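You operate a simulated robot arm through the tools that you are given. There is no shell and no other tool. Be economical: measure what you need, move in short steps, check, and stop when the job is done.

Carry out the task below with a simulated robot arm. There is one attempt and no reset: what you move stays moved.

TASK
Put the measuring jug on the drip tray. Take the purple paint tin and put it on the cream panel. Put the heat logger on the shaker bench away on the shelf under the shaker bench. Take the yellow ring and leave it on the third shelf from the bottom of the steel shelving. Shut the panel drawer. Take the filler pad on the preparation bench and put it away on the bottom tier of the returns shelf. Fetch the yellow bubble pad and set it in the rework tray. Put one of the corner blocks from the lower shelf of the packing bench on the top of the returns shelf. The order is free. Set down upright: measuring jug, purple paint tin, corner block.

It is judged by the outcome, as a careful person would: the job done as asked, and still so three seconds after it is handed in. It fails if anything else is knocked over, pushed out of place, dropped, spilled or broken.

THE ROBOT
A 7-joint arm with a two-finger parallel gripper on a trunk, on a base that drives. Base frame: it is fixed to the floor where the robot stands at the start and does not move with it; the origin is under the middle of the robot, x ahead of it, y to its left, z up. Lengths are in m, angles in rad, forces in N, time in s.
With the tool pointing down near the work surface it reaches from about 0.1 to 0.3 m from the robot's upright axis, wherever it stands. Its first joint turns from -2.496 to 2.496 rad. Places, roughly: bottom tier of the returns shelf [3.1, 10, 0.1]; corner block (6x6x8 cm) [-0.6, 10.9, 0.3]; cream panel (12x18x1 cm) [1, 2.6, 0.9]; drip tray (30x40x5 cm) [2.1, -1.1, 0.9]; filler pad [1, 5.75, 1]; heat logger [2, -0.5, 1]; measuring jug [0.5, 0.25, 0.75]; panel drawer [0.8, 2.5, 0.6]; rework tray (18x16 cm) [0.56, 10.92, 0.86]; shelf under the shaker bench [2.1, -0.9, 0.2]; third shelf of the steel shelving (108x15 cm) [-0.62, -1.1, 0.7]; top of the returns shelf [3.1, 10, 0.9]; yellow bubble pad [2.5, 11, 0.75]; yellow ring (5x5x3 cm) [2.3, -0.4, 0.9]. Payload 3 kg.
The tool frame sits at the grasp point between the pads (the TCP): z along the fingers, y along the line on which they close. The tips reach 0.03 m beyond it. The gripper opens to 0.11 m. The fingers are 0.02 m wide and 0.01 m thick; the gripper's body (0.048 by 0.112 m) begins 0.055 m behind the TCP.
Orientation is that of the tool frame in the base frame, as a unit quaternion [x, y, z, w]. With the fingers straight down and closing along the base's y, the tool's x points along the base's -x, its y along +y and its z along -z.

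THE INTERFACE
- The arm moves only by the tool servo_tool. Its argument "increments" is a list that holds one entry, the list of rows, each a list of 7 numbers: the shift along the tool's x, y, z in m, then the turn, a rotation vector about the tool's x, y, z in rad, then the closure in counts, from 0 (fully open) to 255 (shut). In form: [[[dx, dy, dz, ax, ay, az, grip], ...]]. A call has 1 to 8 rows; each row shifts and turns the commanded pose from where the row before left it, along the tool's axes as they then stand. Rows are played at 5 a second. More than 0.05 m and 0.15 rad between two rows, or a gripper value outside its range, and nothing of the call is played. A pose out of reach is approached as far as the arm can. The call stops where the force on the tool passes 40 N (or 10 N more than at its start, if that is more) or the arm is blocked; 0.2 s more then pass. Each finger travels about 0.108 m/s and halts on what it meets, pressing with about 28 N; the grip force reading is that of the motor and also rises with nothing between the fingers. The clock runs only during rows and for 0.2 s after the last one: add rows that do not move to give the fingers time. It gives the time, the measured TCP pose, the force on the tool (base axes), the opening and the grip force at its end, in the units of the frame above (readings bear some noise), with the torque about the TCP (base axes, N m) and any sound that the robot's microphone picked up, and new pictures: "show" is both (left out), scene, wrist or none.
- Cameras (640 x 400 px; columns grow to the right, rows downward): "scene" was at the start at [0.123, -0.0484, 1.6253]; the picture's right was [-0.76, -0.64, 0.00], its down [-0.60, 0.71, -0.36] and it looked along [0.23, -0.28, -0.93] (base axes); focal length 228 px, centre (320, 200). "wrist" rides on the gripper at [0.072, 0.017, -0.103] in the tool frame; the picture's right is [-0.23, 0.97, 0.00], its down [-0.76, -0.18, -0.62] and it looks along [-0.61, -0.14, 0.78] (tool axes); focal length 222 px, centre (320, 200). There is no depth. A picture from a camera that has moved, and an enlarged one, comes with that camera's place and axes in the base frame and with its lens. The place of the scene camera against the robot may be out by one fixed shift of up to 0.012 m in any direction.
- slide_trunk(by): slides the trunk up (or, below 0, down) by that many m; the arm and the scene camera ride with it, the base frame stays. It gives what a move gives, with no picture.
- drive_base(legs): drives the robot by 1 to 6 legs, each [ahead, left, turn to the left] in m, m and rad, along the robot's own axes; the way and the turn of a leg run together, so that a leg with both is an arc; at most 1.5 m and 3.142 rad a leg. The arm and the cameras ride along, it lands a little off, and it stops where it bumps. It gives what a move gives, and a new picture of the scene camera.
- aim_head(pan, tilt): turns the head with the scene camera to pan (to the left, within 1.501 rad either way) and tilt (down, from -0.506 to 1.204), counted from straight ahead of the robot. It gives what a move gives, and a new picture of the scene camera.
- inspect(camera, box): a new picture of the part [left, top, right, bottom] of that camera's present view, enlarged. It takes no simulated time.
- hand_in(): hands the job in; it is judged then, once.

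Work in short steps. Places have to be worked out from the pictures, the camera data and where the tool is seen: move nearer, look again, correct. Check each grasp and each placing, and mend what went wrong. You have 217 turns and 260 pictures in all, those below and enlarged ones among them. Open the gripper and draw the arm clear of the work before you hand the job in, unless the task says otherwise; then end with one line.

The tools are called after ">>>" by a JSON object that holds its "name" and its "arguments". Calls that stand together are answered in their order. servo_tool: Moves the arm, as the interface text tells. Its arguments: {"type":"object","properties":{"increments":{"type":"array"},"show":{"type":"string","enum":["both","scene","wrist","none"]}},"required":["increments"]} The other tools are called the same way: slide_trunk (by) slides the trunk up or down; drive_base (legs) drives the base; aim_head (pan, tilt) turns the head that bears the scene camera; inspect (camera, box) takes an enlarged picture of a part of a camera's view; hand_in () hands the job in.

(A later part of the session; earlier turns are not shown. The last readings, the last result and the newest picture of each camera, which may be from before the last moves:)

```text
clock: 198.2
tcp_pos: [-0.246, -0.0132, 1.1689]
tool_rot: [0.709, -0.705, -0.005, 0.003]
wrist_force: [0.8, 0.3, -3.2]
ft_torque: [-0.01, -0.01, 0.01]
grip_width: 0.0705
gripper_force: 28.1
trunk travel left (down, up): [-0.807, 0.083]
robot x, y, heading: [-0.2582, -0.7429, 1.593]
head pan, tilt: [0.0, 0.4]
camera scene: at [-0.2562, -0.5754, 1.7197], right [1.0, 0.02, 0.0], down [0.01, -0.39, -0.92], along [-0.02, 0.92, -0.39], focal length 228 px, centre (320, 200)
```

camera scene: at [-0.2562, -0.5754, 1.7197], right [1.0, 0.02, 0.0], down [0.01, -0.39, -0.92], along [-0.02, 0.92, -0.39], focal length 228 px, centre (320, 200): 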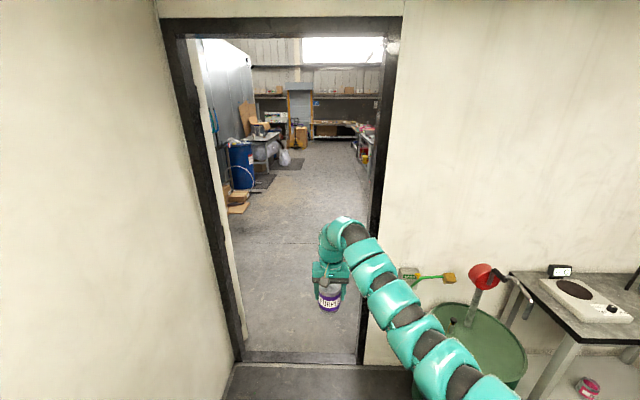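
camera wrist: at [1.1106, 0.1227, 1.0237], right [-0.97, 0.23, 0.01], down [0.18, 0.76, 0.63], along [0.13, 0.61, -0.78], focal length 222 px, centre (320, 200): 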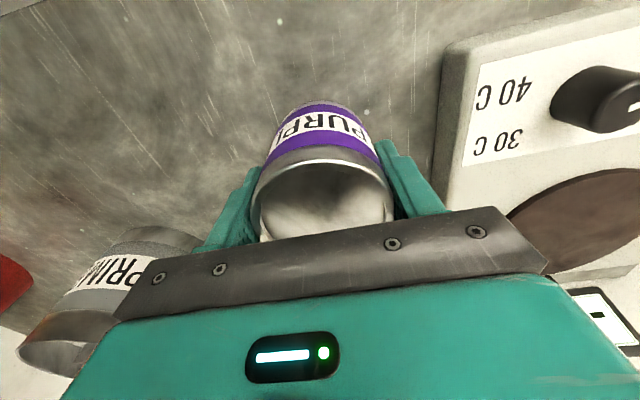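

Robot (radius ≈0.28) touched the shelving edge level; go forward first, then centre on the doorway (x≈−0.43) and drive through.

>>> {"name": "drive_base", "arguments": {"legs": [[0.42, 0.0, -0.022], [0, 0.16, 0], [1.4, 0, 0]]}}

>>> {"name": "aim_head", "arguments": {"pan": -0.7, "tilt": 0.4}}

```text
clock: 201.7
tcp_pos: [-0.3352, 0.4464, 1.1679]
tool_rot: [-0.702, 0.712, 0.003, -0.003]
wrist_force: [0.0, 0.4, -4.7]
ft_torque: [-0.04, -0.01, 0.0]
grip_width: 0.0701
gripper_force: 28.0
trunk travel left (down, up): [-0.807, 0.083]
robot x, y, heading: [-0.3649, -0.2825, 1.574]
head pan, tilt: [0.0, 0.4]
stopped in leg 2: the robot was blocked; the commanded pose is now the measured one
camera scene: at [-0.3568, -0.1153, 1.7195], right [1.0, 0.01, 0.0], down [0.0, -0.39, -0.92], along [-0.01, 0.92, -0.39], focal length 228 px, centre (320, 200)
```

scene: 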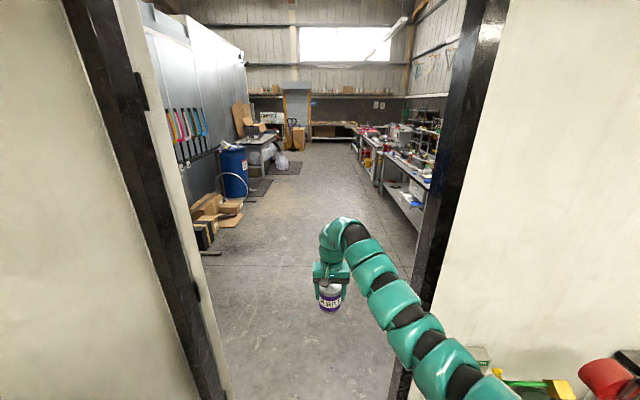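

```text
clock: 202.8
tcp_pos: [-0.3326, 0.4452, 1.1686]
tool_rot: [-0.702, 0.713, 0.004, -0.002]
wrist_force: [-0.3, 0.5, -3.9]
ft_torque: [-0.01, 0.02, 0.01]
grip_width: 0.0701
gripper_force: 28.3
trunk travel left (down, up): [-0.807, 0.083]
robot x, y, heading: [-0.3645, -0.285, 1.579]
head pan, tilt: [-0.7, 0.4]
camera scene: at [-0.2942, -0.1384, 1.7197], right [0.77, -0.64, 0.0], down [-0.25, -0.3, -0.92], along [0.59, 0.71, -0.39], focal length 228 px, centre (320, 200)
```

scene: 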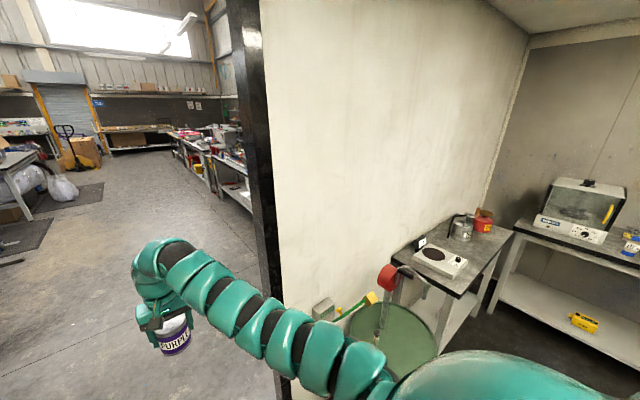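

Clipped something on the left again; go forward a little, then shift 0.06 left, then through.

>>> {"name": "drive_base", "arguments": {"legs": [[0.2, 0.0, 0], [0, 0.05, 0], [1.3, 0, 0]]}}

```text
clock: 211.0
tcp_pos: [-0.3914, 1.9451, 1.1684]
tool_rot: [-0.702, 0.712, 0.004, -0.002]
wrist_force: [0.0, 0.6, -4.2]
ft_torque: [-0.04, 0.04, 0.01]
grip_width: 0.0705
gripper_force: 28.3
trunk travel left (down, up): [-0.807, 0.083]
robot x, y, heading: [-0.4192, 1.2137, 1.578]
head pan, tilt: [-0.7, 0.4]
camera scene: at [-0.3544, 1.3622, 1.7197], right [0.77, -0.64, 0.0], down [-0.25, -0.3, -0.92], along [0.59, 0.71, -0.39], focal length 228 px, centre (320, 200)
```

scene: 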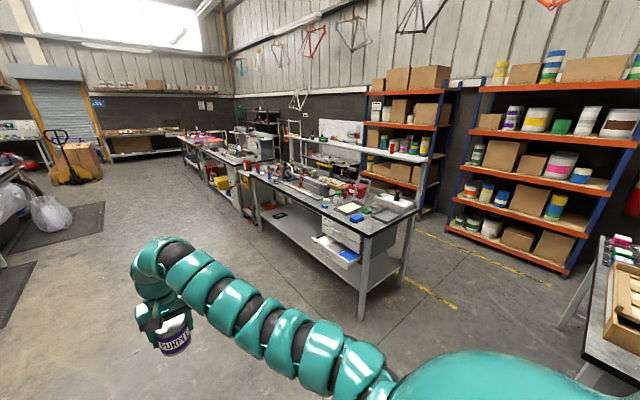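

Through the door. Zoom on the bench with the panel and drawer.

>>> {"name": "inspect", "arguments": {"camera": "scene", "box": [240, 130, 460, 300]}}

```text
2.35 times, centred on (350, 215) of scene
camera zoom: at [-0.3544, 1.3622, 1.7197], right [0.77, -0.64, 0.0], down [-0.25, -0.3, -0.92], along [0.59, 0.71, -0.39], focal length 537 px, centre (249, 165)
```

zoom: 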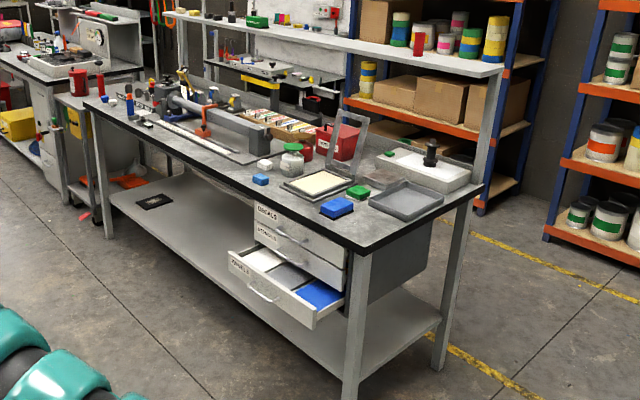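

Cream panel in its frame at ≈(1,2.6); the PANELS drawer is open below. Drive alongside and turn to face it.

>>> {"name": "drive_base", "arguments": {"legs": [[1.38, 0.0, 0], [0, 0, -1.578]]}}

>>> {"name": "aim_head", "arguments": {"pan": 0.1, "tilt": 0.6}}

>>> {"name": "inspect", "arguments": {"camera": "scene", "box": [160, 130, 420, 300]}}

```text
clock: 221.7
tcp_pos: [0.2991, 2.5655, 1.1689]
tool_rot: [0.006, 1.0, 0.004, 0.001]
wrist_force: [1.0, 0.3, -4.4]
ft_torque: [0.01, 0.02, 0.01]
grip_width: 0.0701
gripper_force: 28.1
trunk travel left (down, up): [-0.807, 0.083]
robot x, y, heading: [-0.4304, 2.5912, 0.012]
head pan, tilt: [-0.7, 0.4]
camera scene: at [-0.2712, 2.5273, 1.7197], right [-0.64, -0.77, 0.0], down [-0.3, 0.25, -0.92], along [0.71, -0.59, -0.39], focal length 228 px, centre (320, 200)
```

scene: 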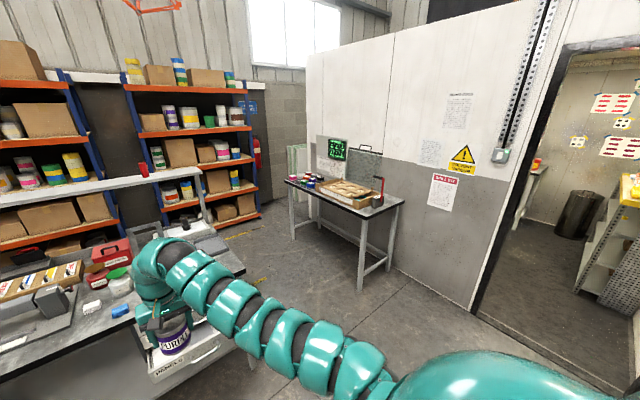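

```text
clock: 222.8
tcp_pos: [0.3002, 2.5645, 1.1687]
tool_rot: [0.006, 1.0, 0.005, 0.002]
wrist_force: [0.2, 0.4, -4.2]
ft_torque: [0.0, 0.0, 0.0]
grip_width: 0.0703
gripper_force: 27.8
trunk travel left (down, up): [-0.807, 0.083]
robot x, y, heading: [-0.4293, 2.5901, 0.012]
head pan, tilt: [0.099, 0.6]
camera scene: at [-0.2547, 2.596, 1.7015], right [0.11, -0.99, 0.0], down [-0.56, -0.06, -0.82], along [0.82, 0.09, -0.57], focal length 228 px, centre (320, 200)
```

scene: 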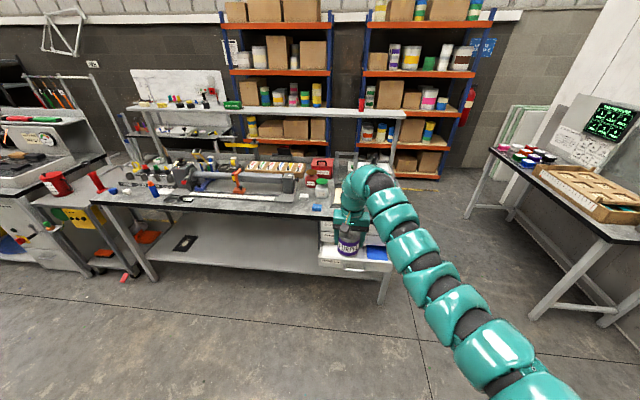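

```text
2.35 times, centred on (290, 215) of scene
camera zoom: at [-0.2547, 2.596, 1.7015], right [0.11, -0.99, 0.0], down [-0.56, -0.06, -0.82], along [0.82, 0.09, -0.57], focal length 537 px, centre (391, 165)
```

zoom: 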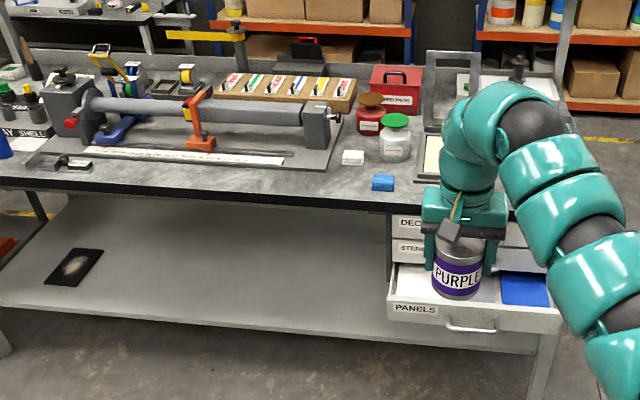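

Drawer front ≈x 0.68, y 2.28–2.70, z 0.57–0.65. Panel ≈(0.975,2.565). Approach with the tin at height and look.

>>> {"name": "drive_base", "arguments": {"legs": [[0.45, 0.0, -0.012]]}}

>>> {"name": "aim_head", "arguments": {"pan": 0.0, "tilt": 0.7}}

>>> {"name": "servo_tool", "arguments": {"increments": [[[0, 0, 0, 0, 0, 0, 255]]], "show": "wrist"}}

```text
clock: 225.6
tcp_pos: [0.7496, 2.5599, 1.1685]
tool_rot: [0.012, 1.0, 0.005, 0.001]
wrist_force: [0.8, 1.1, -4.0]
ft_torque: [0.0, 0.03, 0.0]
grip_width: 0.0703
gripper_force: 27.9
trunk travel left (down, up): [-0.807, 0.083]
robot x, y, heading: [0.018, 2.5948, 0.002]
head pan, tilt: [0.099, 0.6]
camera scene: at [0.1955, 2.5964, 1.7014], right [0.1, -1.0, 0.0], down [-0.56, -0.06, -0.82], along [0.82, 0.08, -0.57], focal length 228 px, centre (320, 200)
```

scene: 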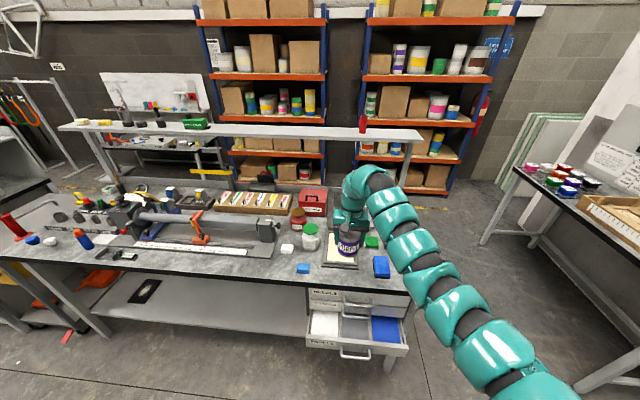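

```text
clock: 226.2
tcp_pos: [0.7467, 2.5596, 1.169]
tool_rot: [0.012, 1.0, 0.003, 0.001]
wrist_force: [0.7, -0.3, -4.5]
ft_torque: [0.01, 0.03, 0.05]
grip_width: 0.0705
gripper_force: 28.3
trunk travel left (down, up): [-0.807, 0.083]
robot x, y, heading: [0.0172, 2.5913, -0.004]
head pan, tilt: [0.0, 0.7]
camera scene: at [0.1914, 2.5876, 1.6929], right [0.0, -1.0, 0.0], down [-0.64, 0.0, -0.77], along [0.77, 0.0, -0.64], focal length 228 px, centre (320, 200)
```

scene: 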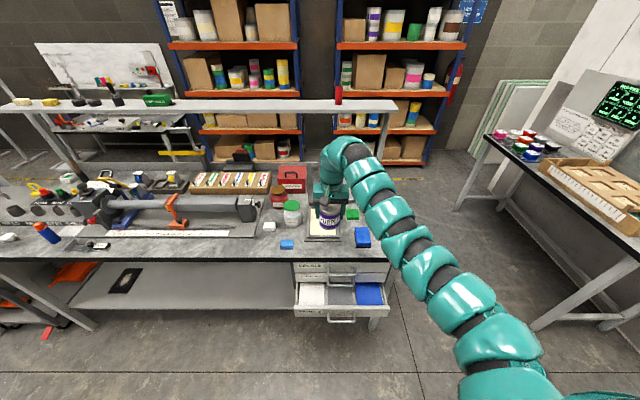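

```text
clock: 226.6
tcp_pos: [0.7486, 2.5598, 1.1685]
tool_rot: [0.011, 1.0, 0.004, 0.001]
wrist_force: [-0.2, 0.4, -2.4]
ft_torque: [0.01, 0.0, -0.01]
grip_width: 0.0702
gripper_force: 28.8
trunk travel left (down, up): [-0.807, 0.083]
robot x, y, heading: [0.0199, 2.595, 0.001]
head pan, tilt: [0.0, 0.7]
camera wrist: at [0.6774, 2.5773, 1.2723], right [0.25, 0.97, 0.01], down [0.76, -0.2, 0.62], along [0.61, -0.15, -0.78], focal length 222 px, centre (320, 200)
```

wrist: 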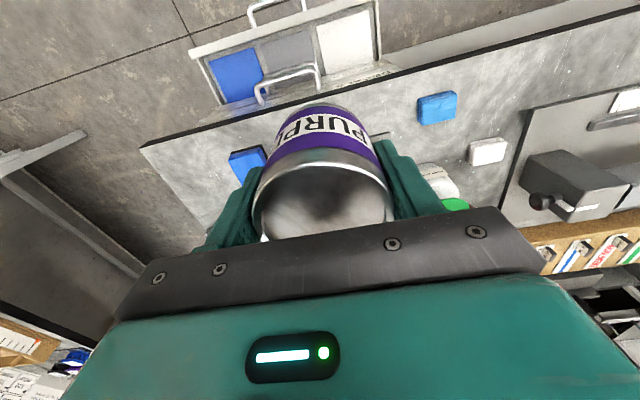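

Shift right 0.2 to get an unobstructed view of the panel.

>>> {"name": "drive_base", "arguments": {"legs": [[0.0, -0.2, 0]]}}

>>> {"name": "inspect", "arguments": {"camera": "scene", "box": [200, 140, 360, 260]}}

```text
clock: 228.2
tcp_pos: [0.7481, 2.3598, 1.1689]
tool_rot: [0.01, 1.0, 0.005, 0.001]
wrist_force: [-0.1, -0.2, -3.3]
ft_torque: [0.02, 0.01, 0.01]
grip_width: 0.0702
gripper_force: 27.8
trunk travel left (down, up): [-0.807, 0.083]
robot x, y, heading: [0.018, 2.3966, 0.0]
head pan, tilt: [0.0, 0.7]
camera scene: at [0.1915, 2.3871, 1.6928], right [0.0, -1.0, 0.0], down [-0.64, 0.0, -0.76], along [0.76, 0.0, -0.64], focal length 228 px, centre (320, 200)
```

scene: 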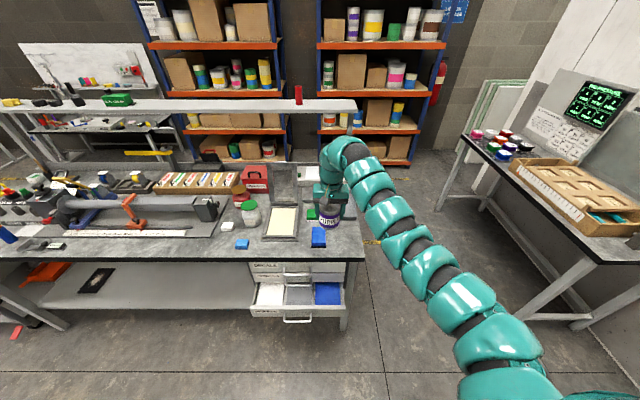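

```text
3.33 times, centred on (280, 200) of scene
camera zoom: at [0.1915, 2.3871, 1.6928], right [0.0, -1.0, 0.0], down [-0.64, 0.0, -0.76], along [0.76, 0.0, -0.64], focal length 761 px, centre (453, 200)
```

zoom: 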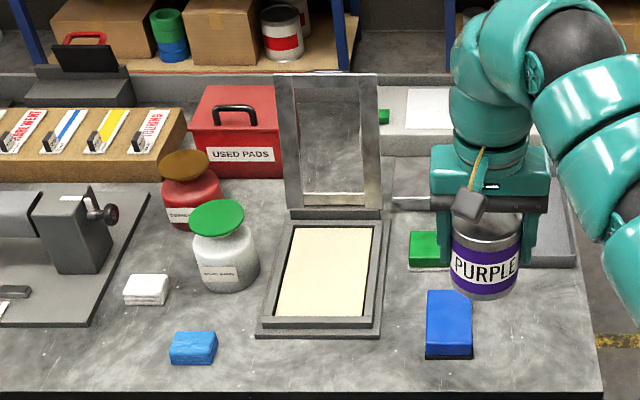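

Panel centre ≈(0.974,2.573,0.90), upright lid behind at x≈1.1. Move the tin over (0.957,2.568).

>>> {"name": "drive_base", "arguments": {"legs": [[0.0, 0.209, 0], [0.209, 0, 0]]}}

>>> {"name": "slide_trunk", "arguments": {"by": -0.17}}

>>> {"name": "servo_tool", "arguments": {"increments": [[[0, 0, 0, 0, 0, 0, 255]]], "show": "both"}}

```text
clock: 231.1
tcp_pos: [0.9554, 2.5712, 1.1676]
tool_rot: [0.011, 1.0, 0.005, 0.002]
wrist_force: [0.2, 1.2, -4.4]
ft_torque: [0.03, 0.02, 0.0]
grip_width: 0.0704
gripper_force: 27.6
trunk travel left (down, up): [-0.807, 0.083]
robot x, y, heading: [0.2271, 2.6045, -0.005]
head pan, tilt: [0.0, 0.7]
camera scene: at [0.3998, 2.5984, 1.6927], right [0.0, -1.0, 0.0], down [-0.65, 0.0, -0.76], along [0.76, 0.0, -0.65], focal length 228 px, centre (320, 200)
```

scene: 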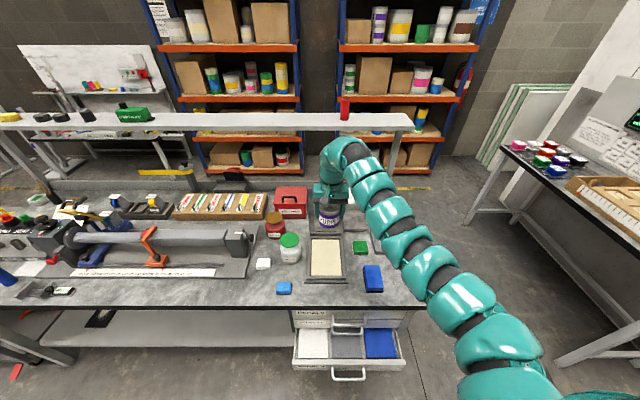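

```text
clock: 233.0
tcp_pos: [0.9551, 2.5715, 0.9985]
tool_rot: [0.011, 1.0, 0.005, 0.001]
wrist_force: [-0.9, -0.3, -3.8]
ft_torque: [-0.01, -0.01, 0.0]
grip_width: 0.0703
gripper_force: 28.2
trunk travel left (down, up): [-0.637, 0.253]
robot x, y, heading: [0.2257, 2.6048, 0.003]
head pan, tilt: [0.0, 0.7]
```

```text
clock: 233.4
tcp_pos: [0.9556, 2.5705, 0.9989]
tool_rot: [0.011, 1.0, 0.004, 0.001]
wrist_force: [0.0, 0.2, -2.9]
ft_torque: [0.01, 0.02, 0.01]
grip_width: 0.0703
gripper_force: 28.0
trunk travel left (down, up): [-0.637, 0.253]
robot x, y, heading: [0.2222, 2.6038, 0.002]
head pan, tilt: [0.0, 0.7]
camera scene: at [0.3984, 2.5985, 1.5229], right [0.0, -1.0, 0.0], down [-0.64, 0.0, -0.76], along [0.76, 0.0, -0.64], focal length 228 px, centre (320, 200)
camera wrist: at [0.8842, 2.5887, 1.1023], right [0.25, 0.97, 0.01], down [0.76, -0.2, 0.62], along [0.61, -0.15, -0.78], focal length 222 px, centre (320, 200)
```

scene: 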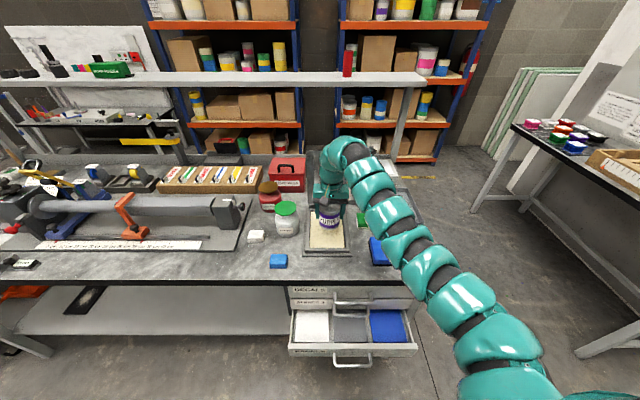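
wrist: 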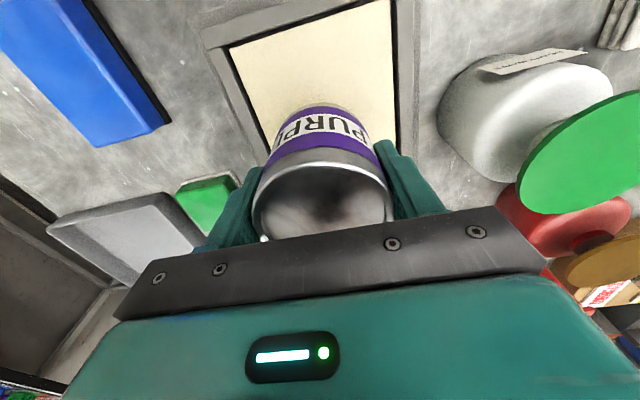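

Over the panel. Lower to contact.

>>> {"name": "slide_trunk", "arguments": {"by": -0.035}}

>>> {"name": "slide_trunk", "arguments": {"by": -0.012}}

>>> {"name": "slide_trunk", "arguments": {"by": -0.008}}

```text
clock: 234.2
tcp_pos: [0.9546, 2.5712, 0.9639]
tool_rot: [0.011, 1.0, 0.005, 0.001]
wrist_force: [1.4, 0.4, -3.5]
ft_torque: [-0.01, 0.02, 0.0]
grip_width: 0.0702
gripper_force: 27.9
trunk travel left (down, up): [-0.602, 0.288]
robot x, y, heading: [0.2232, 2.6066, -0.0]
head pan, tilt: [0.0, 0.7]
```

```text
clock: 234.8
tcp_pos: [0.9539, 2.5719, 0.9533]
tool_rot: [0.011, 1.0, 0.005, 0.002]
wrist_force: [-0.3, 0.3, 15.1]
ft_torque: [-0.61, -0.21, -0.01]
grip_width: 0.0703
gripper_force: 28.4
trunk travel left (down, up): [-0.59, 0.3]
robot x, y, heading: [0.2275, 2.6041, 0.006]
head pan, tilt: [0.0, 0.7]
```

```text
clock: 235.4
tcp_pos: [0.9546, 2.571, 0.9455]
tool_rot: [0.011, 1.0, 0.004, 0.002]
wrist_force: [-1.3, 0.8, 15.0]
ft_torque: [-0.63, -0.17, -0.03]
grip_width: 0.0703
gripper_force: 27.5
trunk travel left (down, up): [-0.582, 0.308]
robot x, y, heading: [0.2288, 2.6047, 0.003]
head pan, tilt: [0.0, 0.7]
```

Offset contact torque; look before going on.

>>> {"name": "servo_tool", "arguments": {"increments": [[[0, 0, 0, 0, 0, 0, 255]]], "show": "wrist"}}

>>> {"name": "inspect", "arguments": {"camera": "scene", "box": [270, 130, 400, 270]}}

```text
clock: 235.8
tcp_pos: [0.9535, 2.5708, 0.9446]
tool_rot: [0.011, 1.0, 0.004, 0.002]
wrist_force: [-0.1, 1.2, 13.0]
ft_torque: [-0.49, -0.13, -0.06]
grip_width: 0.0704
gripper_force: 27.9
trunk travel left (down, up): [-0.582, 0.308]
robot x, y, heading: [0.2234, 2.6013, -0.004]
head pan, tilt: [0.0, 0.7]
camera wrist: at [0.8827, 2.589, 1.0483], right [0.25, 0.97, 0.01], down [0.76, -0.2, 0.62], along [0.61, -0.15, -0.78], focal length 222 px, centre (320, 200)
```

wrist: 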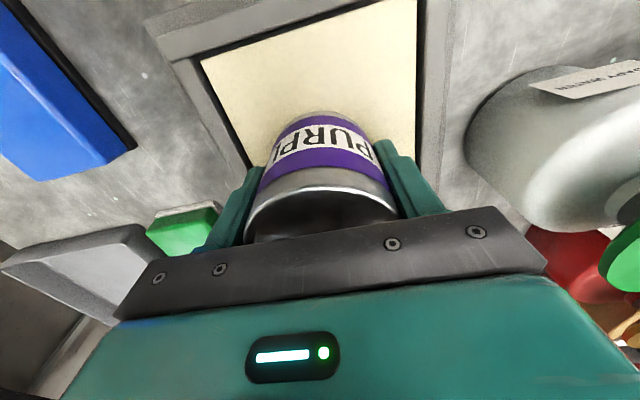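

```text
2.86 times, centred on (335, 200) of scene
camera zoom: at [0.3962, 2.5988, 1.4681], right [0.0, -1.0, 0.0], down [-0.64, 0.0, -0.77], along [0.77, 0.0, -0.64], focal length 652 px, centre (277, 200)
```

zoom: 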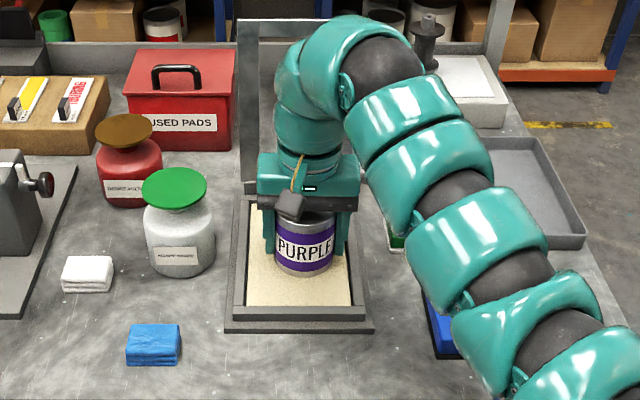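

Tin is down on the panel (slid up slightly in the pads). Release gently.

>>> {"name": "servo_tool", "arguments": {"increments": [[[0, 0, 0, 0, 0, 0, 85], [0, 0, 0, 0, 0, 0, 60], [0, 0, 0, 0, 0, 0, 35], [0, 0, 0, 0, 0, 0, 35]]], "show": "wrist"}}

>>> {"name": "inspect", "arguments": {"camera": "scene", "box": [270, 130, 400, 270]}}

```text
clock: 236.8
tcp_pos: [0.9557, 2.57, 0.9439]
tool_rot: [0.01, 1.0, 0.005, 0.001]
wrist_force: [0.1, 0.4, 0.4]
ft_torque: [-0.01, -0.02, 0.04]
grip_width: 0.0946
gripper_force: 0.0
trunk travel left (down, up): [-0.582, 0.308]
robot x, y, heading: [0.2279, 2.6052, 0.0]
head pan, tilt: [0.0, 0.7]
camera wrist: at [0.884, 2.5887, 1.0474], right [0.25, 0.97, 0.01], down [0.76, -0.2, 0.62], along [0.61, -0.15, -0.78], focal length 222 px, centre (320, 200)
```

wrist: 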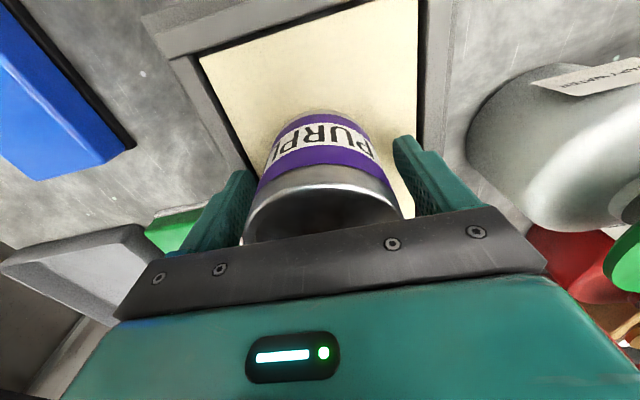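

```text
2.86 times, centred on (335, 200) of scene
camera zoom: at [0.3981, 2.5984, 1.4679], right [0.0, -1.0, 0.0], down [-0.64, 0.0, -0.76], along [0.76, 0.0, -0.64], focal length 652 px, centre (277, 200)
```

zoom: 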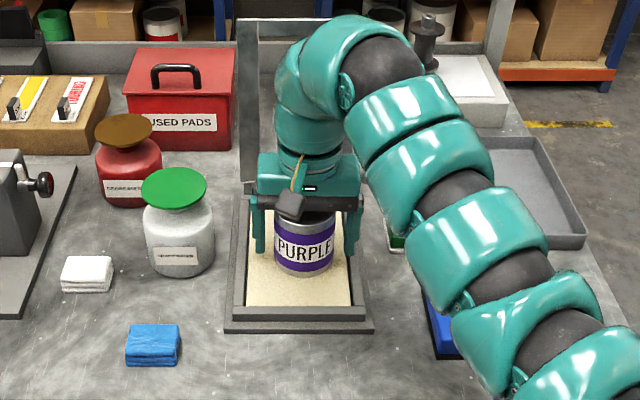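

Tin is standing on the cream panel. Raise, back off, then tilt the tool forward to push the drawer.

>>> {"name": "slide_trunk", "arguments": {"by": 0.2}}

>>> {"name": "drive_base", "arguments": {"legs": [[-0.4, 0, 0]]}}

>>> {"name": "servo_tool", "arguments": {"increments": [[[0, 0, 0, 0, -0.15, 0, 120], [0, 0, 0, 0, -0.15, 0, 255], [0, 0, 0, 0, -0.15, 0, 255], [0, 0, 0, 0, -0.15, 0, 255], [0, 0, 0, 0, -0.15, 0, 255], [0, 0, 0, 0, -0.15, 0, 255]]], "show": "scene"}}

```text
clock: 238.9
tcp_pos: [0.9545, 2.5722, 1.1444]
tool_rot: [0.01, 1.0, 0.004, 0.001]
wrist_force: [-0.9, -0.1, -0.5]
ft_torque: [0.03, 0.01, 0.02]
grip_width: 0.0949
gripper_force: 0.0
trunk travel left (down, up): [-0.782, 0.108]
robot x, y, heading: [0.2262, 2.6051, 0.004]
head pan, tilt: [0.0, 0.7]
```

```text
clock: 241.4
tcp_pos: [0.5593, 2.5722, 1.1444]
tool_rot: [0.01, 1.0, 0.005, 0.001]
wrist_force: [-0.3, -0.6, 0.2]
ft_torque: [0.03, -0.03, 0.01]
grip_width: 0.0945
gripper_force: 0.1
trunk travel left (down, up): [-0.782, 0.108]
robot x, y, heading: [-0.1674, 2.6053, -0.003]
head pan, tilt: [0.0, 0.7]
camera scene: at [0.001, 2.5982, 1.668], right [0.0, -1.0, 0.0], down [-0.64, 0.0, -0.77], along [0.77, 0.0, -0.64], focal length 228 px, centre (320, 200)
```

scene: 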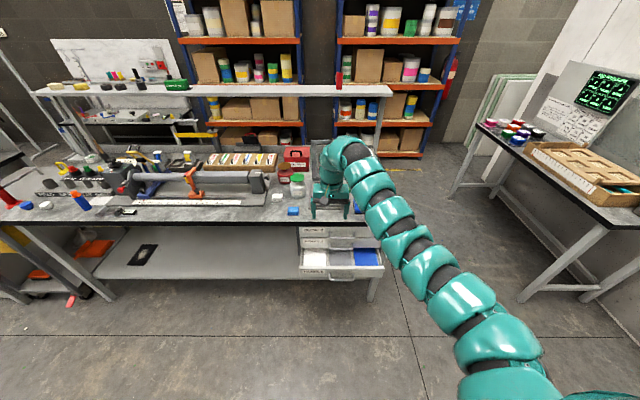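

```text
clock: 242.8
tcp_pos: [0.5594, 2.5708, 1.1441]
tool_rot: [0.011, 0.9, -0.001, 0.437]
wrist_force: [0.6, 0.5, -0.4]
ft_torque: [-0.02, 0.01, 0.0]
grip_width: 0.0
gripper_force: 28.0
trunk travel left (down, up): [-0.782, 0.108]
robot x, y, heading: [-0.1678, 2.6039, 0.002]
head pan, tilt: [0.0, 0.7]
camera scene: at [0.0016, 2.5989, 1.668], right [0.0, -1.0, 0.0], down [-0.64, 0.0, -0.77], along [0.77, 0.0, -0.64], focal length 228 px, centre (320, 200)
```

scene: 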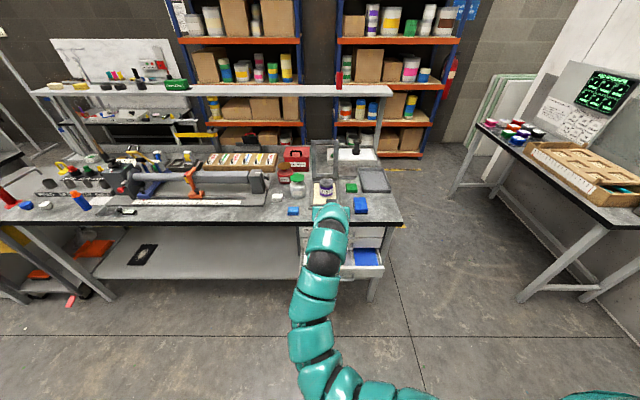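

Lower to the drawer height and look.

>>> {"name": "slide_trunk", "arguments": {"by": -0.3}}

>>> {"name": "slide_trunk", "arguments": {"by": -0.22}}

>>> {"name": "servo_tool", "arguments": {"increments": [[[0, 0, 0, 0, 0, 0, 255]]], "show": "both"}}

```text
clock: 245.8
tcp_pos: [0.5602, 2.5716, 0.844]
tool_rot: [0.011, 0.9, 0.001, 0.437]
wrist_force: [-0.7, -0.7, 0.8]
ft_torque: [0.01, -0.04, -0.01]
grip_width: 0.0
gripper_force: 28.2
trunk travel left (down, up): [-0.482, 0.408]
robot x, y, heading: [-0.1692, 2.6053, 0.005]
head pan, tilt: [0.0, 0.7]
```

```text
clock: 248.1
tcp_pos: [0.5598, 2.5711, 0.6243]
tool_rot: [0.01, 0.9, 0.0, 0.436]
wrist_force: [0.2, -0.1, 0.4]
ft_torque: [-0.01, 0.01, 0.03]
grip_width: 0.0003
gripper_force: 27.8
trunk travel left (down, up): [-0.262, 0.628]
robot x, y, heading: [-0.1697, 2.6025, 0.002]
head pan, tilt: [0.0, 0.7]
```

```text
clock: 248.5
tcp_pos: [0.5592, 2.5721, 0.624]
tool_rot: [0.011, 0.9, 0.0, 0.436]
wrist_force: [-0.2, -0.9, 0.0]
ft_torque: [-0.02, -0.03, 0.04]
grip_width: 0.0
gripper_force: 27.9
trunk travel left (down, up): [-0.262, 0.628]
robot x, y, heading: [-0.1708, 2.6016, 0.002]
head pan, tilt: [0.0, 0.7]
camera scene: at [0.0019, 2.5983, 1.1479], right [0.0, -1.0, 0.0], down [-0.64, 0.0, -0.76], along [0.76, 0.0, -0.64], focal length 228 px, centre (320, 200)
camera wrist: at [0.4347, 2.5912, 0.6316], right [0.16, 0.97, 0.19], down [-0.02, -0.19, 0.98], along [0.99, -0.16, -0.01], focal length 222 px, centre (320, 200)
```

scene: 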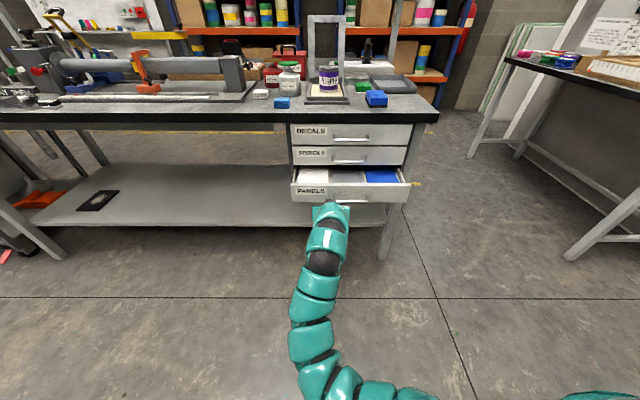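
wrist: 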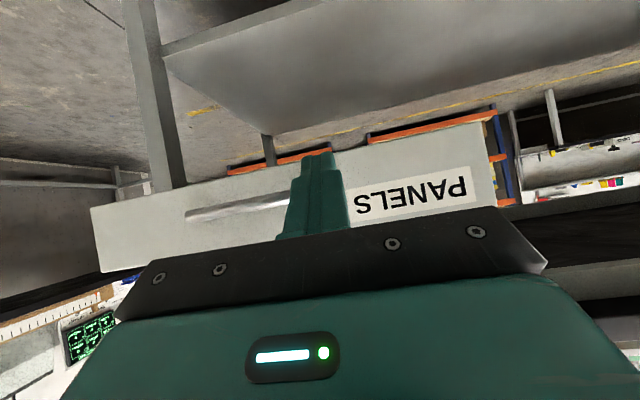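

Front spans z 0.59–0.665; raise 0.02, shift left 0.03 clear of the handle, then push forward.

>>> {"name": "slide_trunk", "arguments": {"by": 0.018}}

>>> {"name": "drive_base", "arguments": {"legs": [[0, 0.03, 0], [0.1, 0, 0]]}}

>>> {"name": "servo_tool", "arguments": {"increments": [[[0, 0, 0, 0, 0, 0, 255]]], "show": "both"}}

```text
clock: 249.2
tcp_pos: [0.5589, 2.572, 0.6425]
tool_rot: [0.01, 0.9, 0.001, 0.436]
wrist_force: [0.1, -0.4, 0.7]
ft_torque: [0.03, -0.02, 0.01]
grip_width: 0.0
gripper_force: 27.7
trunk travel left (down, up): [-0.28, 0.61]
robot x, y, heading: [-0.1707, 2.6024, 0.001]
head pan, tilt: [0.0, 0.7]
```

```text
clock: 250.8
tcp_pos: [0.6593, 2.6006, 0.6415]
tool_rot: [0.011, 0.9, 0.0, 0.436]
wrist_force: [-1.0, 0.5, 0.3]
ft_torque: [-0.03, -0.02, 0.0]
grip_width: 0.0002
gripper_force: 28.1
trunk travel left (down, up): [-0.28, 0.61]
robot x, y, heading: [-0.0656, 2.6295, 0.004]
head pan, tilt: [0.0, 0.7]
camera scene: at [0.1025, 2.6284, 1.1659], right [0.0, -1.0, 0.0], down [-0.64, 0.0, -0.77], along [0.77, 0.0, -0.64], focal length 228 px, centre (320, 200)
```

scene: 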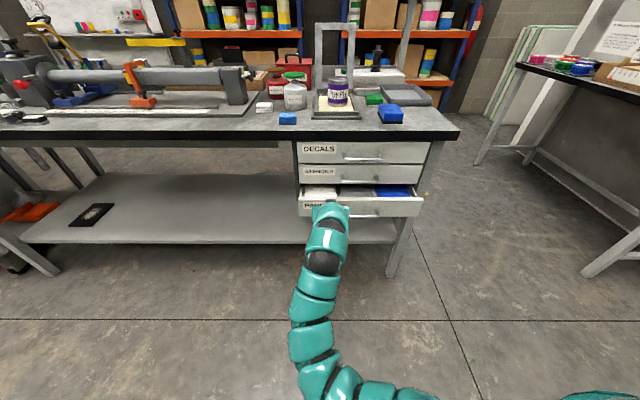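

```text
clock: 251.2
tcp_pos: [0.6595, 2.6022, 0.6422]
tool_rot: [0.012, 0.9, -0.001, 0.436]
wrist_force: [1.2, -0.2, -0.2]
ft_torque: [0.01, -0.01, -0.02]
grip_width: 0.0002
gripper_force: 28.2
trunk travel left (down, up): [-0.28, 0.61]
robot x, y, heading: [-0.0669, 2.6341, 0.005]
head pan, tilt: [0.0, 0.7]
camera scene: at [0.1027, 2.6284, 1.1659], right [0.0, -1.0, 0.0], down [-0.64, 0.0, -0.76], along [0.76, 0.0, -0.64], focal length 228 px, centre (320, 200)
camera wrist: at [0.5355, 2.621, 0.6497], right [0.16, 0.97, 0.19], down [-0.02, -0.19, 0.98], along [0.99, -0.16, -0.01], focal length 222 px, centre (320, 200)
```

scene: 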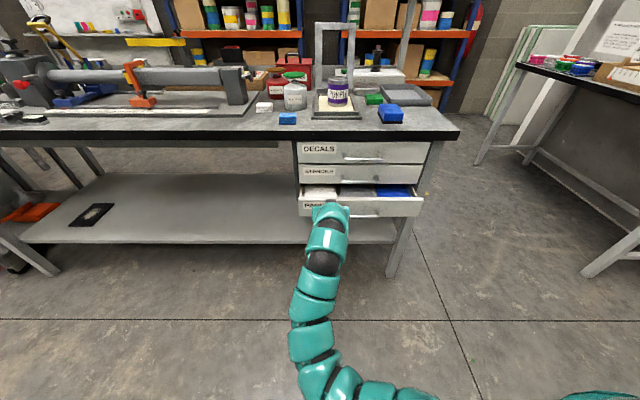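
wrist: 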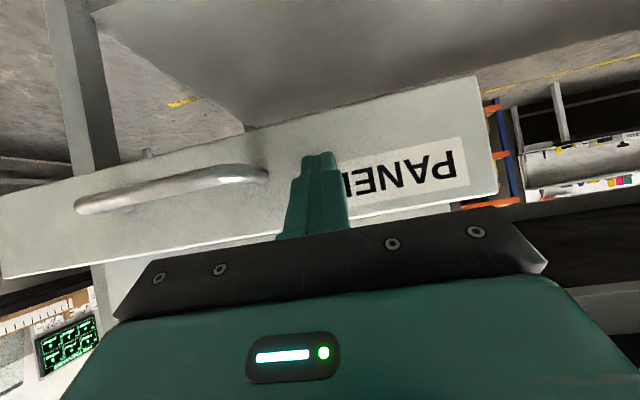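

Tip about 1.5 cm from the front. Push along +x with the servo.

>>> {"name": "servo_tool", "arguments": {"increments": [[[-0.0124, 0, 0.0157, 0, 0, 0, 255], [-0.0124, 0, 0.0157, 0, 0, 0, 255], [-0.0124, 0, 0.0157, 0, 0, 0, 255], [-0.0124, 0, 0.0157, 0, 0, 0, 255], [0, 0, 0, 0, 0, 0, 255]]], "show": "both"}}

```text
clock: 252.4
tcp_pos: [0.7403, 2.6003, 0.6408]
tool_rot: [0.011, 0.9, 0.0, 0.436]
wrist_force: [0.2, -0.1, 0.6]
ft_torque: [0.0, 0.03, -0.01]
grip_width: 0.0001
gripper_force: 27.4
trunk travel left (down, up): [-0.28, 0.61]
robot x, y, heading: [-0.0709, 2.6315, 0.007]
head pan, tilt: [0.0, 0.7]
camera scene: at [0.1028, 2.6283, 1.1659], right [0.0, -1.0, 0.0], down [-0.64, 0.0, -0.76], along [0.76, 0.0, -0.64], focal length 228 px, centre (320, 200)
camera wrist: at [0.6152, 2.6195, 0.649], right [0.16, 0.97, 0.19], down [-0.02, -0.19, 0.98], along [0.99, -0.16, -0.01], focal length 222 px, centre (320, 200)
```

scene: 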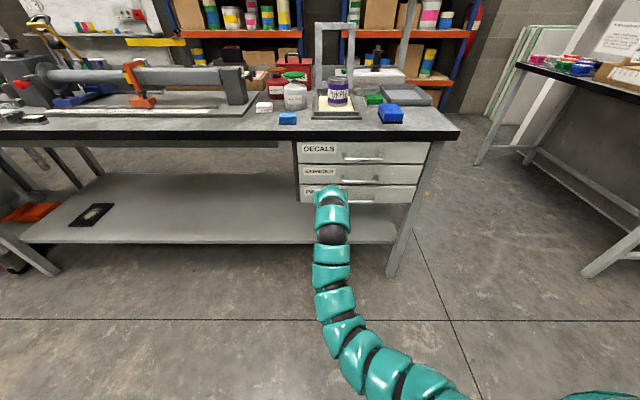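
wrist: 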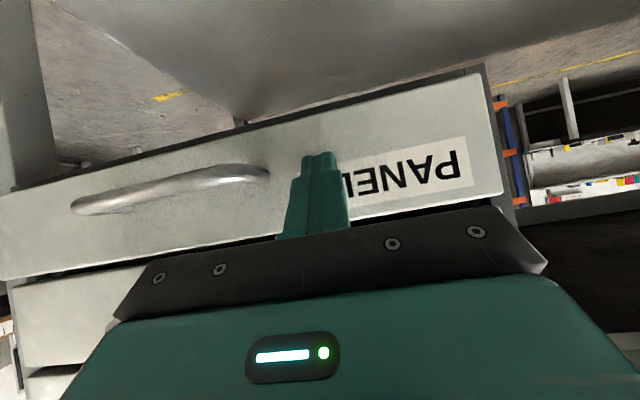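

Nearly shut. Push further until the force rises.

>>> {"name": "servo_tool", "arguments": {"increments": [[[-0.0062, 0, 0.0078, 0, 0, 0, 255], [-0.0062, 0, 0.0078, 0, 0, 0, 255], [-0.0062, 0, 0.0078, 0, 0, 0, 255], [-0.0062, 0, 0.0078, 0, 0, 0, 255]]], "show": "wrist"}}

>>> {"name": "inspect", "arguments": {"camera": "scene", "box": [270, 120, 450, 260]}}

```text
clock: 252.8
tcp_pos: [0.7455, 2.601, 0.6409]
tool_rot: [0.011, 0.902, 0.0, 0.432]
wrist_force: [-32.4, -2.8, 11.0]
ft_torque: [-0.09, -0.01, -0.03]
grip_width: 0.0
gripper_force: 28.8
trunk travel left (down, up): [-0.28, 0.61]
robot x, y, heading: [-0.0709, 2.6299, -0.005]
head pan, tilt: [0.0, 0.7]
stopped in row 2: the force on the tool passed its limit at 60 N (the readings are from after the stop); the commanded pose is now the measured one
camera wrist: at [0.6215, 2.62, 0.6492], right [0.16, 0.97, 0.19], down [-0.01, -0.19, 0.98], along [0.99, -0.16, -0.02], focal length 222 px, centre (320, 200)
```

wrist: 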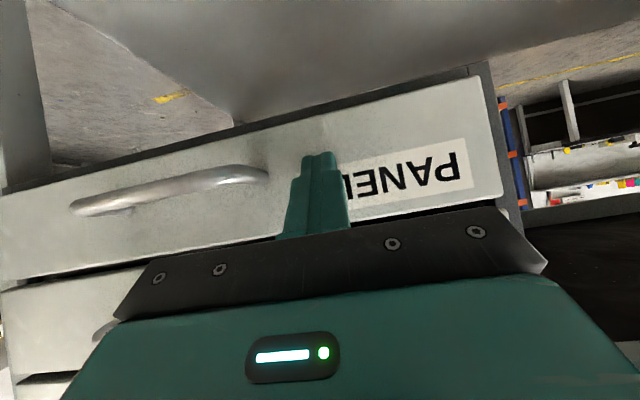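

```text
2.86 times, centred on (360, 190) of scene
camera zoom: at [0.0986, 2.6279, 1.1667], right [0.0, -1.0, 0.0], down [-0.64, 0.0, -0.77], along [0.77, 0.0, -0.64], focal length 652 px, centre (206, 229)
```

zoom: 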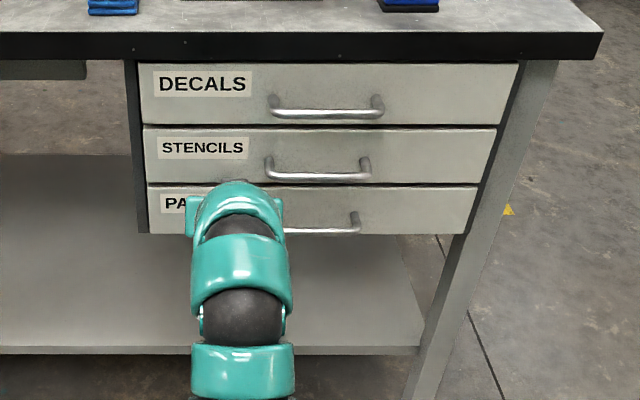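

Drawer is flush. Back off, raise, untilt, and drive along toward the preparation bench (y≈5.7).

>>> {"name": "drive_base", "arguments": {"legs": [[-0.33, 0, 0]]}}

>>> {"name": "servo_tool", "arguments": {"increments": [[[0, 0, 0, 0, 0.15, 0, 0], [0, 0, 0, 0, 0.15, 0, 0], [0, 0, 0, 0, 0.15, 0, 0], [0, 0, 0, 0, 0.15, 0, 0], [0, 0, 0, 0, 0.15, 0, 0], [0, 0, 0, 0, 0.15, 0, 0]]], "show": "none"}}

>>> {"name": "slide_trunk", "arguments": {"by": 0.4}}

>>> {"name": "slide_trunk", "arguments": {"by": 0.15}}

>>> {"name": "drive_base", "arguments": {"legs": [[0, 1.5, 0], [0, 1.4, 0]]}}

>>> {"name": "aim_head", "arguments": {"pan": 0.3, "tilt": 0.4}}

```text
clock: 255.0
tcp_pos: [0.4154, 2.6001, 0.6381]
tool_rot: [0.013, 0.903, -0.001, 0.43]
wrist_force: [0.2, -0.8, -0.5]
ft_torque: [-0.05, -0.02, 0.01]
grip_width: 0.0
gripper_force: 28.4
trunk travel left (down, up): [-0.28, 0.61]
robot x, y, heading: [-0.4017, 2.6313, -0.004]
head pan, tilt: [0.0, 0.7]
camera scene: at [-0.2286, 2.6278, 1.1659], right [0.0, -1.0, 0.0], down [-0.64, 0.0, -0.76], along [0.76, 0.0, -0.64], focal length 228 px, centre (320, 200)
```

scene: 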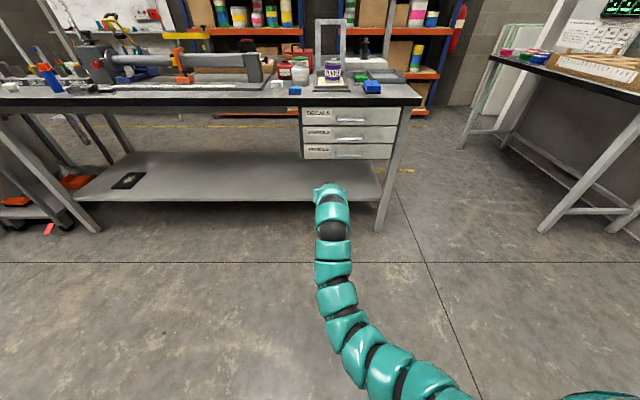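

```text
clock: 256.4
tcp_pos: [0.4142, 2.5964, 0.636]
tool_rot: [0.012, 0.999, 0.005, 0.043]
wrist_force: [0.3, -0.3, 0.6]
ft_torque: [0.03, 0.0, -0.01]
grip_width: 0.1099
gripper_force: 0.1
out of reach, approached as far as the arm can: row 6
trunk travel left (down, up): [-0.28, 0.61]
robot x, y, heading: [-0.399, 2.6347, -0.004]
head pan, tilt: [0.0, 0.7]
```

```text
clock: 260.2
tcp_pos: [0.416, 2.5978, 1.0369]
tool_rot: [0.013, 0.999, 0.003, 0.045]
wrist_force: [0.3, 0.2, -0.8]
ft_torque: [0.01, -0.01, 0.01]
grip_width: 0.1101
gripper_force: 0.1
trunk travel left (down, up): [-0.68, 0.21]
robot x, y, heading: [-0.4018, 2.6326, -0.004]
head pan, tilt: [0.0, 0.7]
```

```text
clock: 262.0
tcp_pos: [0.4155, 2.5979, 1.1873]
tool_rot: [0.012, 0.999, 0.004, 0.045]
wrist_force: [0.2, 1.0, 0.1]
ft_torque: [0.01, 0.0, 0.0]
grip_width: 0.1103
gripper_force: 0.0
trunk travel left (down, up): [-0.83, 0.06]
robot x, y, heading: [-0.4012, 2.6366, -0.003]
head pan, tilt: [0.0, 0.7]
```

```text
clock: 276.2
tcp_pos: [0.4002, 5.5462, 1.1877]
tool_rot: [0.003, 0.999, 0.004, 0.045]
wrist_force: [0.0, -0.5, -0.3]
ft_torque: [0.02, 0.03, -0.03]
grip_width: 0.1099
gripper_force: 0.0
trunk travel left (down, up): [-0.83, 0.06]
robot x, y, heading: [-0.4167, 5.5679, 0.02]
head pan, tilt: [0.0, 0.7]
camera scene: at [-0.2433, 5.5638, 1.7159], right [0.02, -1.0, 0.0], down [-0.64, -0.01, -0.76], along [0.76, 0.01, -0.64], focal length 228 px, centre (320, 200)
```

scene: 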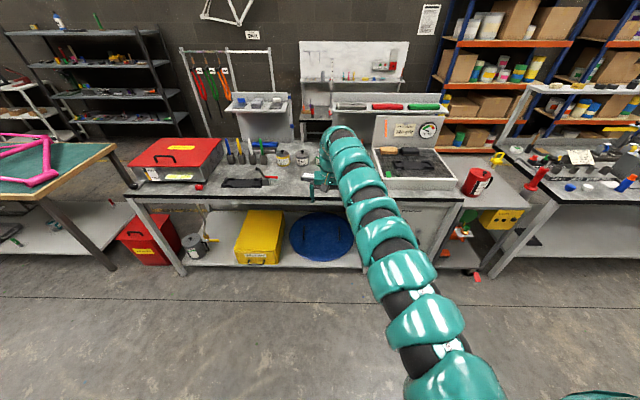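

```text
clock: 277.0
tcp_pos: [0.401, 5.5466, 1.1867]
tool_rot: [0.003, 0.999, 0.004, 0.046]
wrist_force: [0.1, 0.1, -0.6]
ft_torque: [-0.01, -0.03, 0.0]
grip_width: 0.1105
gripper_force: 0.1
trunk travel left (down, up): [-0.83, 0.06]
robot x, y, heading: [-0.4164, 5.5679, 0.015]
head pan, tilt: [0.3, 0.4]
camera scene: at [-0.2402, 5.5908, 1.7427], right [0.31, -0.95, 0.0], down [-0.37, -0.12, -0.92], along [0.87, 0.29, -0.39], focal length 228 px, centre (320, 200)
```

scene: 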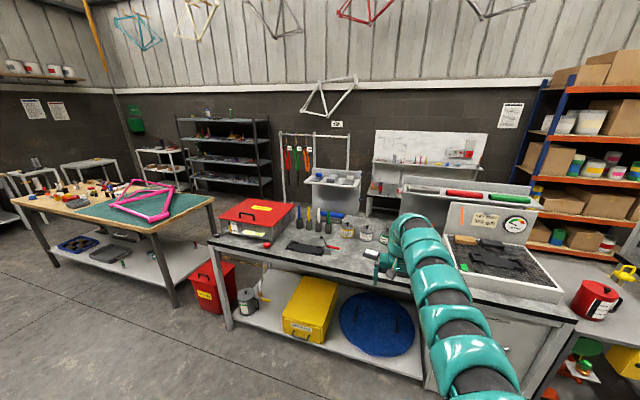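

Zoom on the preparation bench to find the filler pad.

>>> {"name": "inspect", "arguments": {"camera": "scene", "box": [210, 170, 420, 290]}}

>>> {"name": "inspect", "arguments": {"camera": "scene", "box": [400, 160, 600, 300]}}

```text
3.05 times, centred on (315, 230) of scene
camera zoom: at [-0.2402, 5.5908, 1.7427], right [0.31, -0.95, 0.0], down [-0.37, -0.12, -0.92], along [0.87, 0.29, -0.39], focal length 696 px, centre (335, 109)
```

zoom: 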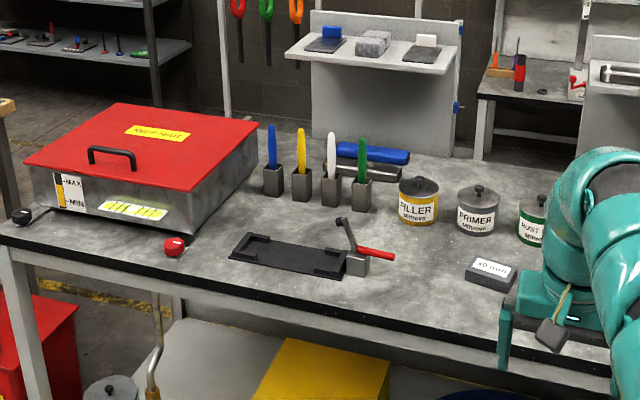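

```text
2.86 times, centred on (500, 230) of scene
camera zoom: at [-0.2402, 5.5908, 1.7427], right [0.31, -0.95, 0.0], down [-0.37, -0.12, -0.92], along [0.87, 0.29, -0.39], focal length 652 px, centre (-194, 114)
```

zoom: 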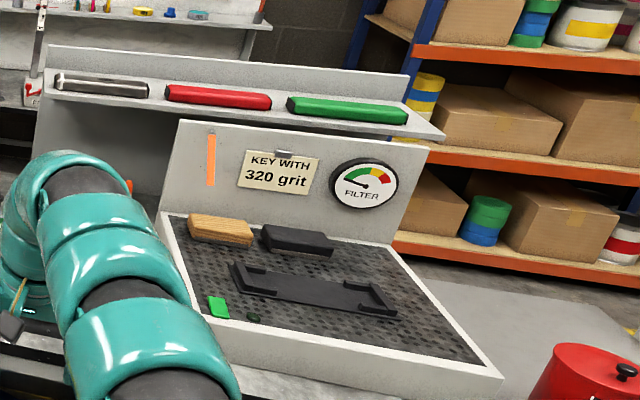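

Candidate: the dark block with a label near (0.94,5.66). Move the view closer for reading.

>>> {"name": "drive_base", "arguments": {"legs": [[0.25, -0.25, 0]]}}

>>> {"name": "inspect", "arguments": {"camera": "scene", "box": [200, 160, 400, 300]}}

```text
clock: 279.2
tcp_pos: [0.6549, 5.2978, 1.187]
tool_rot: [0.004, 0.999, 0.004, 0.045]
wrist_force: [0.6, 0.1, 0.4]
ft_torque: [0.0, 0.06, -0.01]
grip_width: 0.11
gripper_force: 0.0
trunk travel left (down, up): [-0.83, 0.06]
robot x, y, heading: [-0.1614, 5.3184, 0.015]
head pan, tilt: [0.3, 0.4]
camera scene: at [0.0131, 5.3437, 1.7427], right [0.31, -0.95, 0.0], down [-0.37, -0.12, -0.92], along [0.88, 0.29, -0.39], focal length 228 px, centre (320, 200)
```

scene: 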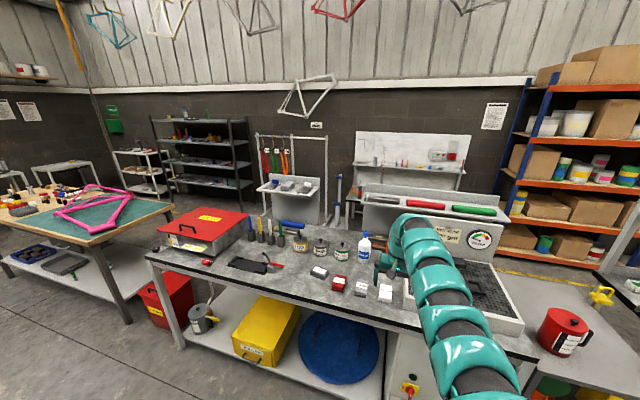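

```text
2.86 times, centred on (300, 230) of scene
camera zoom: at [0.0131, 5.3437, 1.7427], right [0.31, -0.95, 0.0], down [-0.37, -0.12, -0.92], along [0.88, 0.29, -0.39], focal length 652 px, centre (377, 114)
```

zoom: 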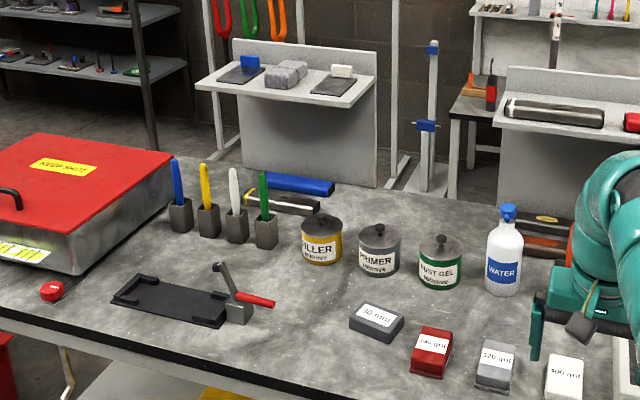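

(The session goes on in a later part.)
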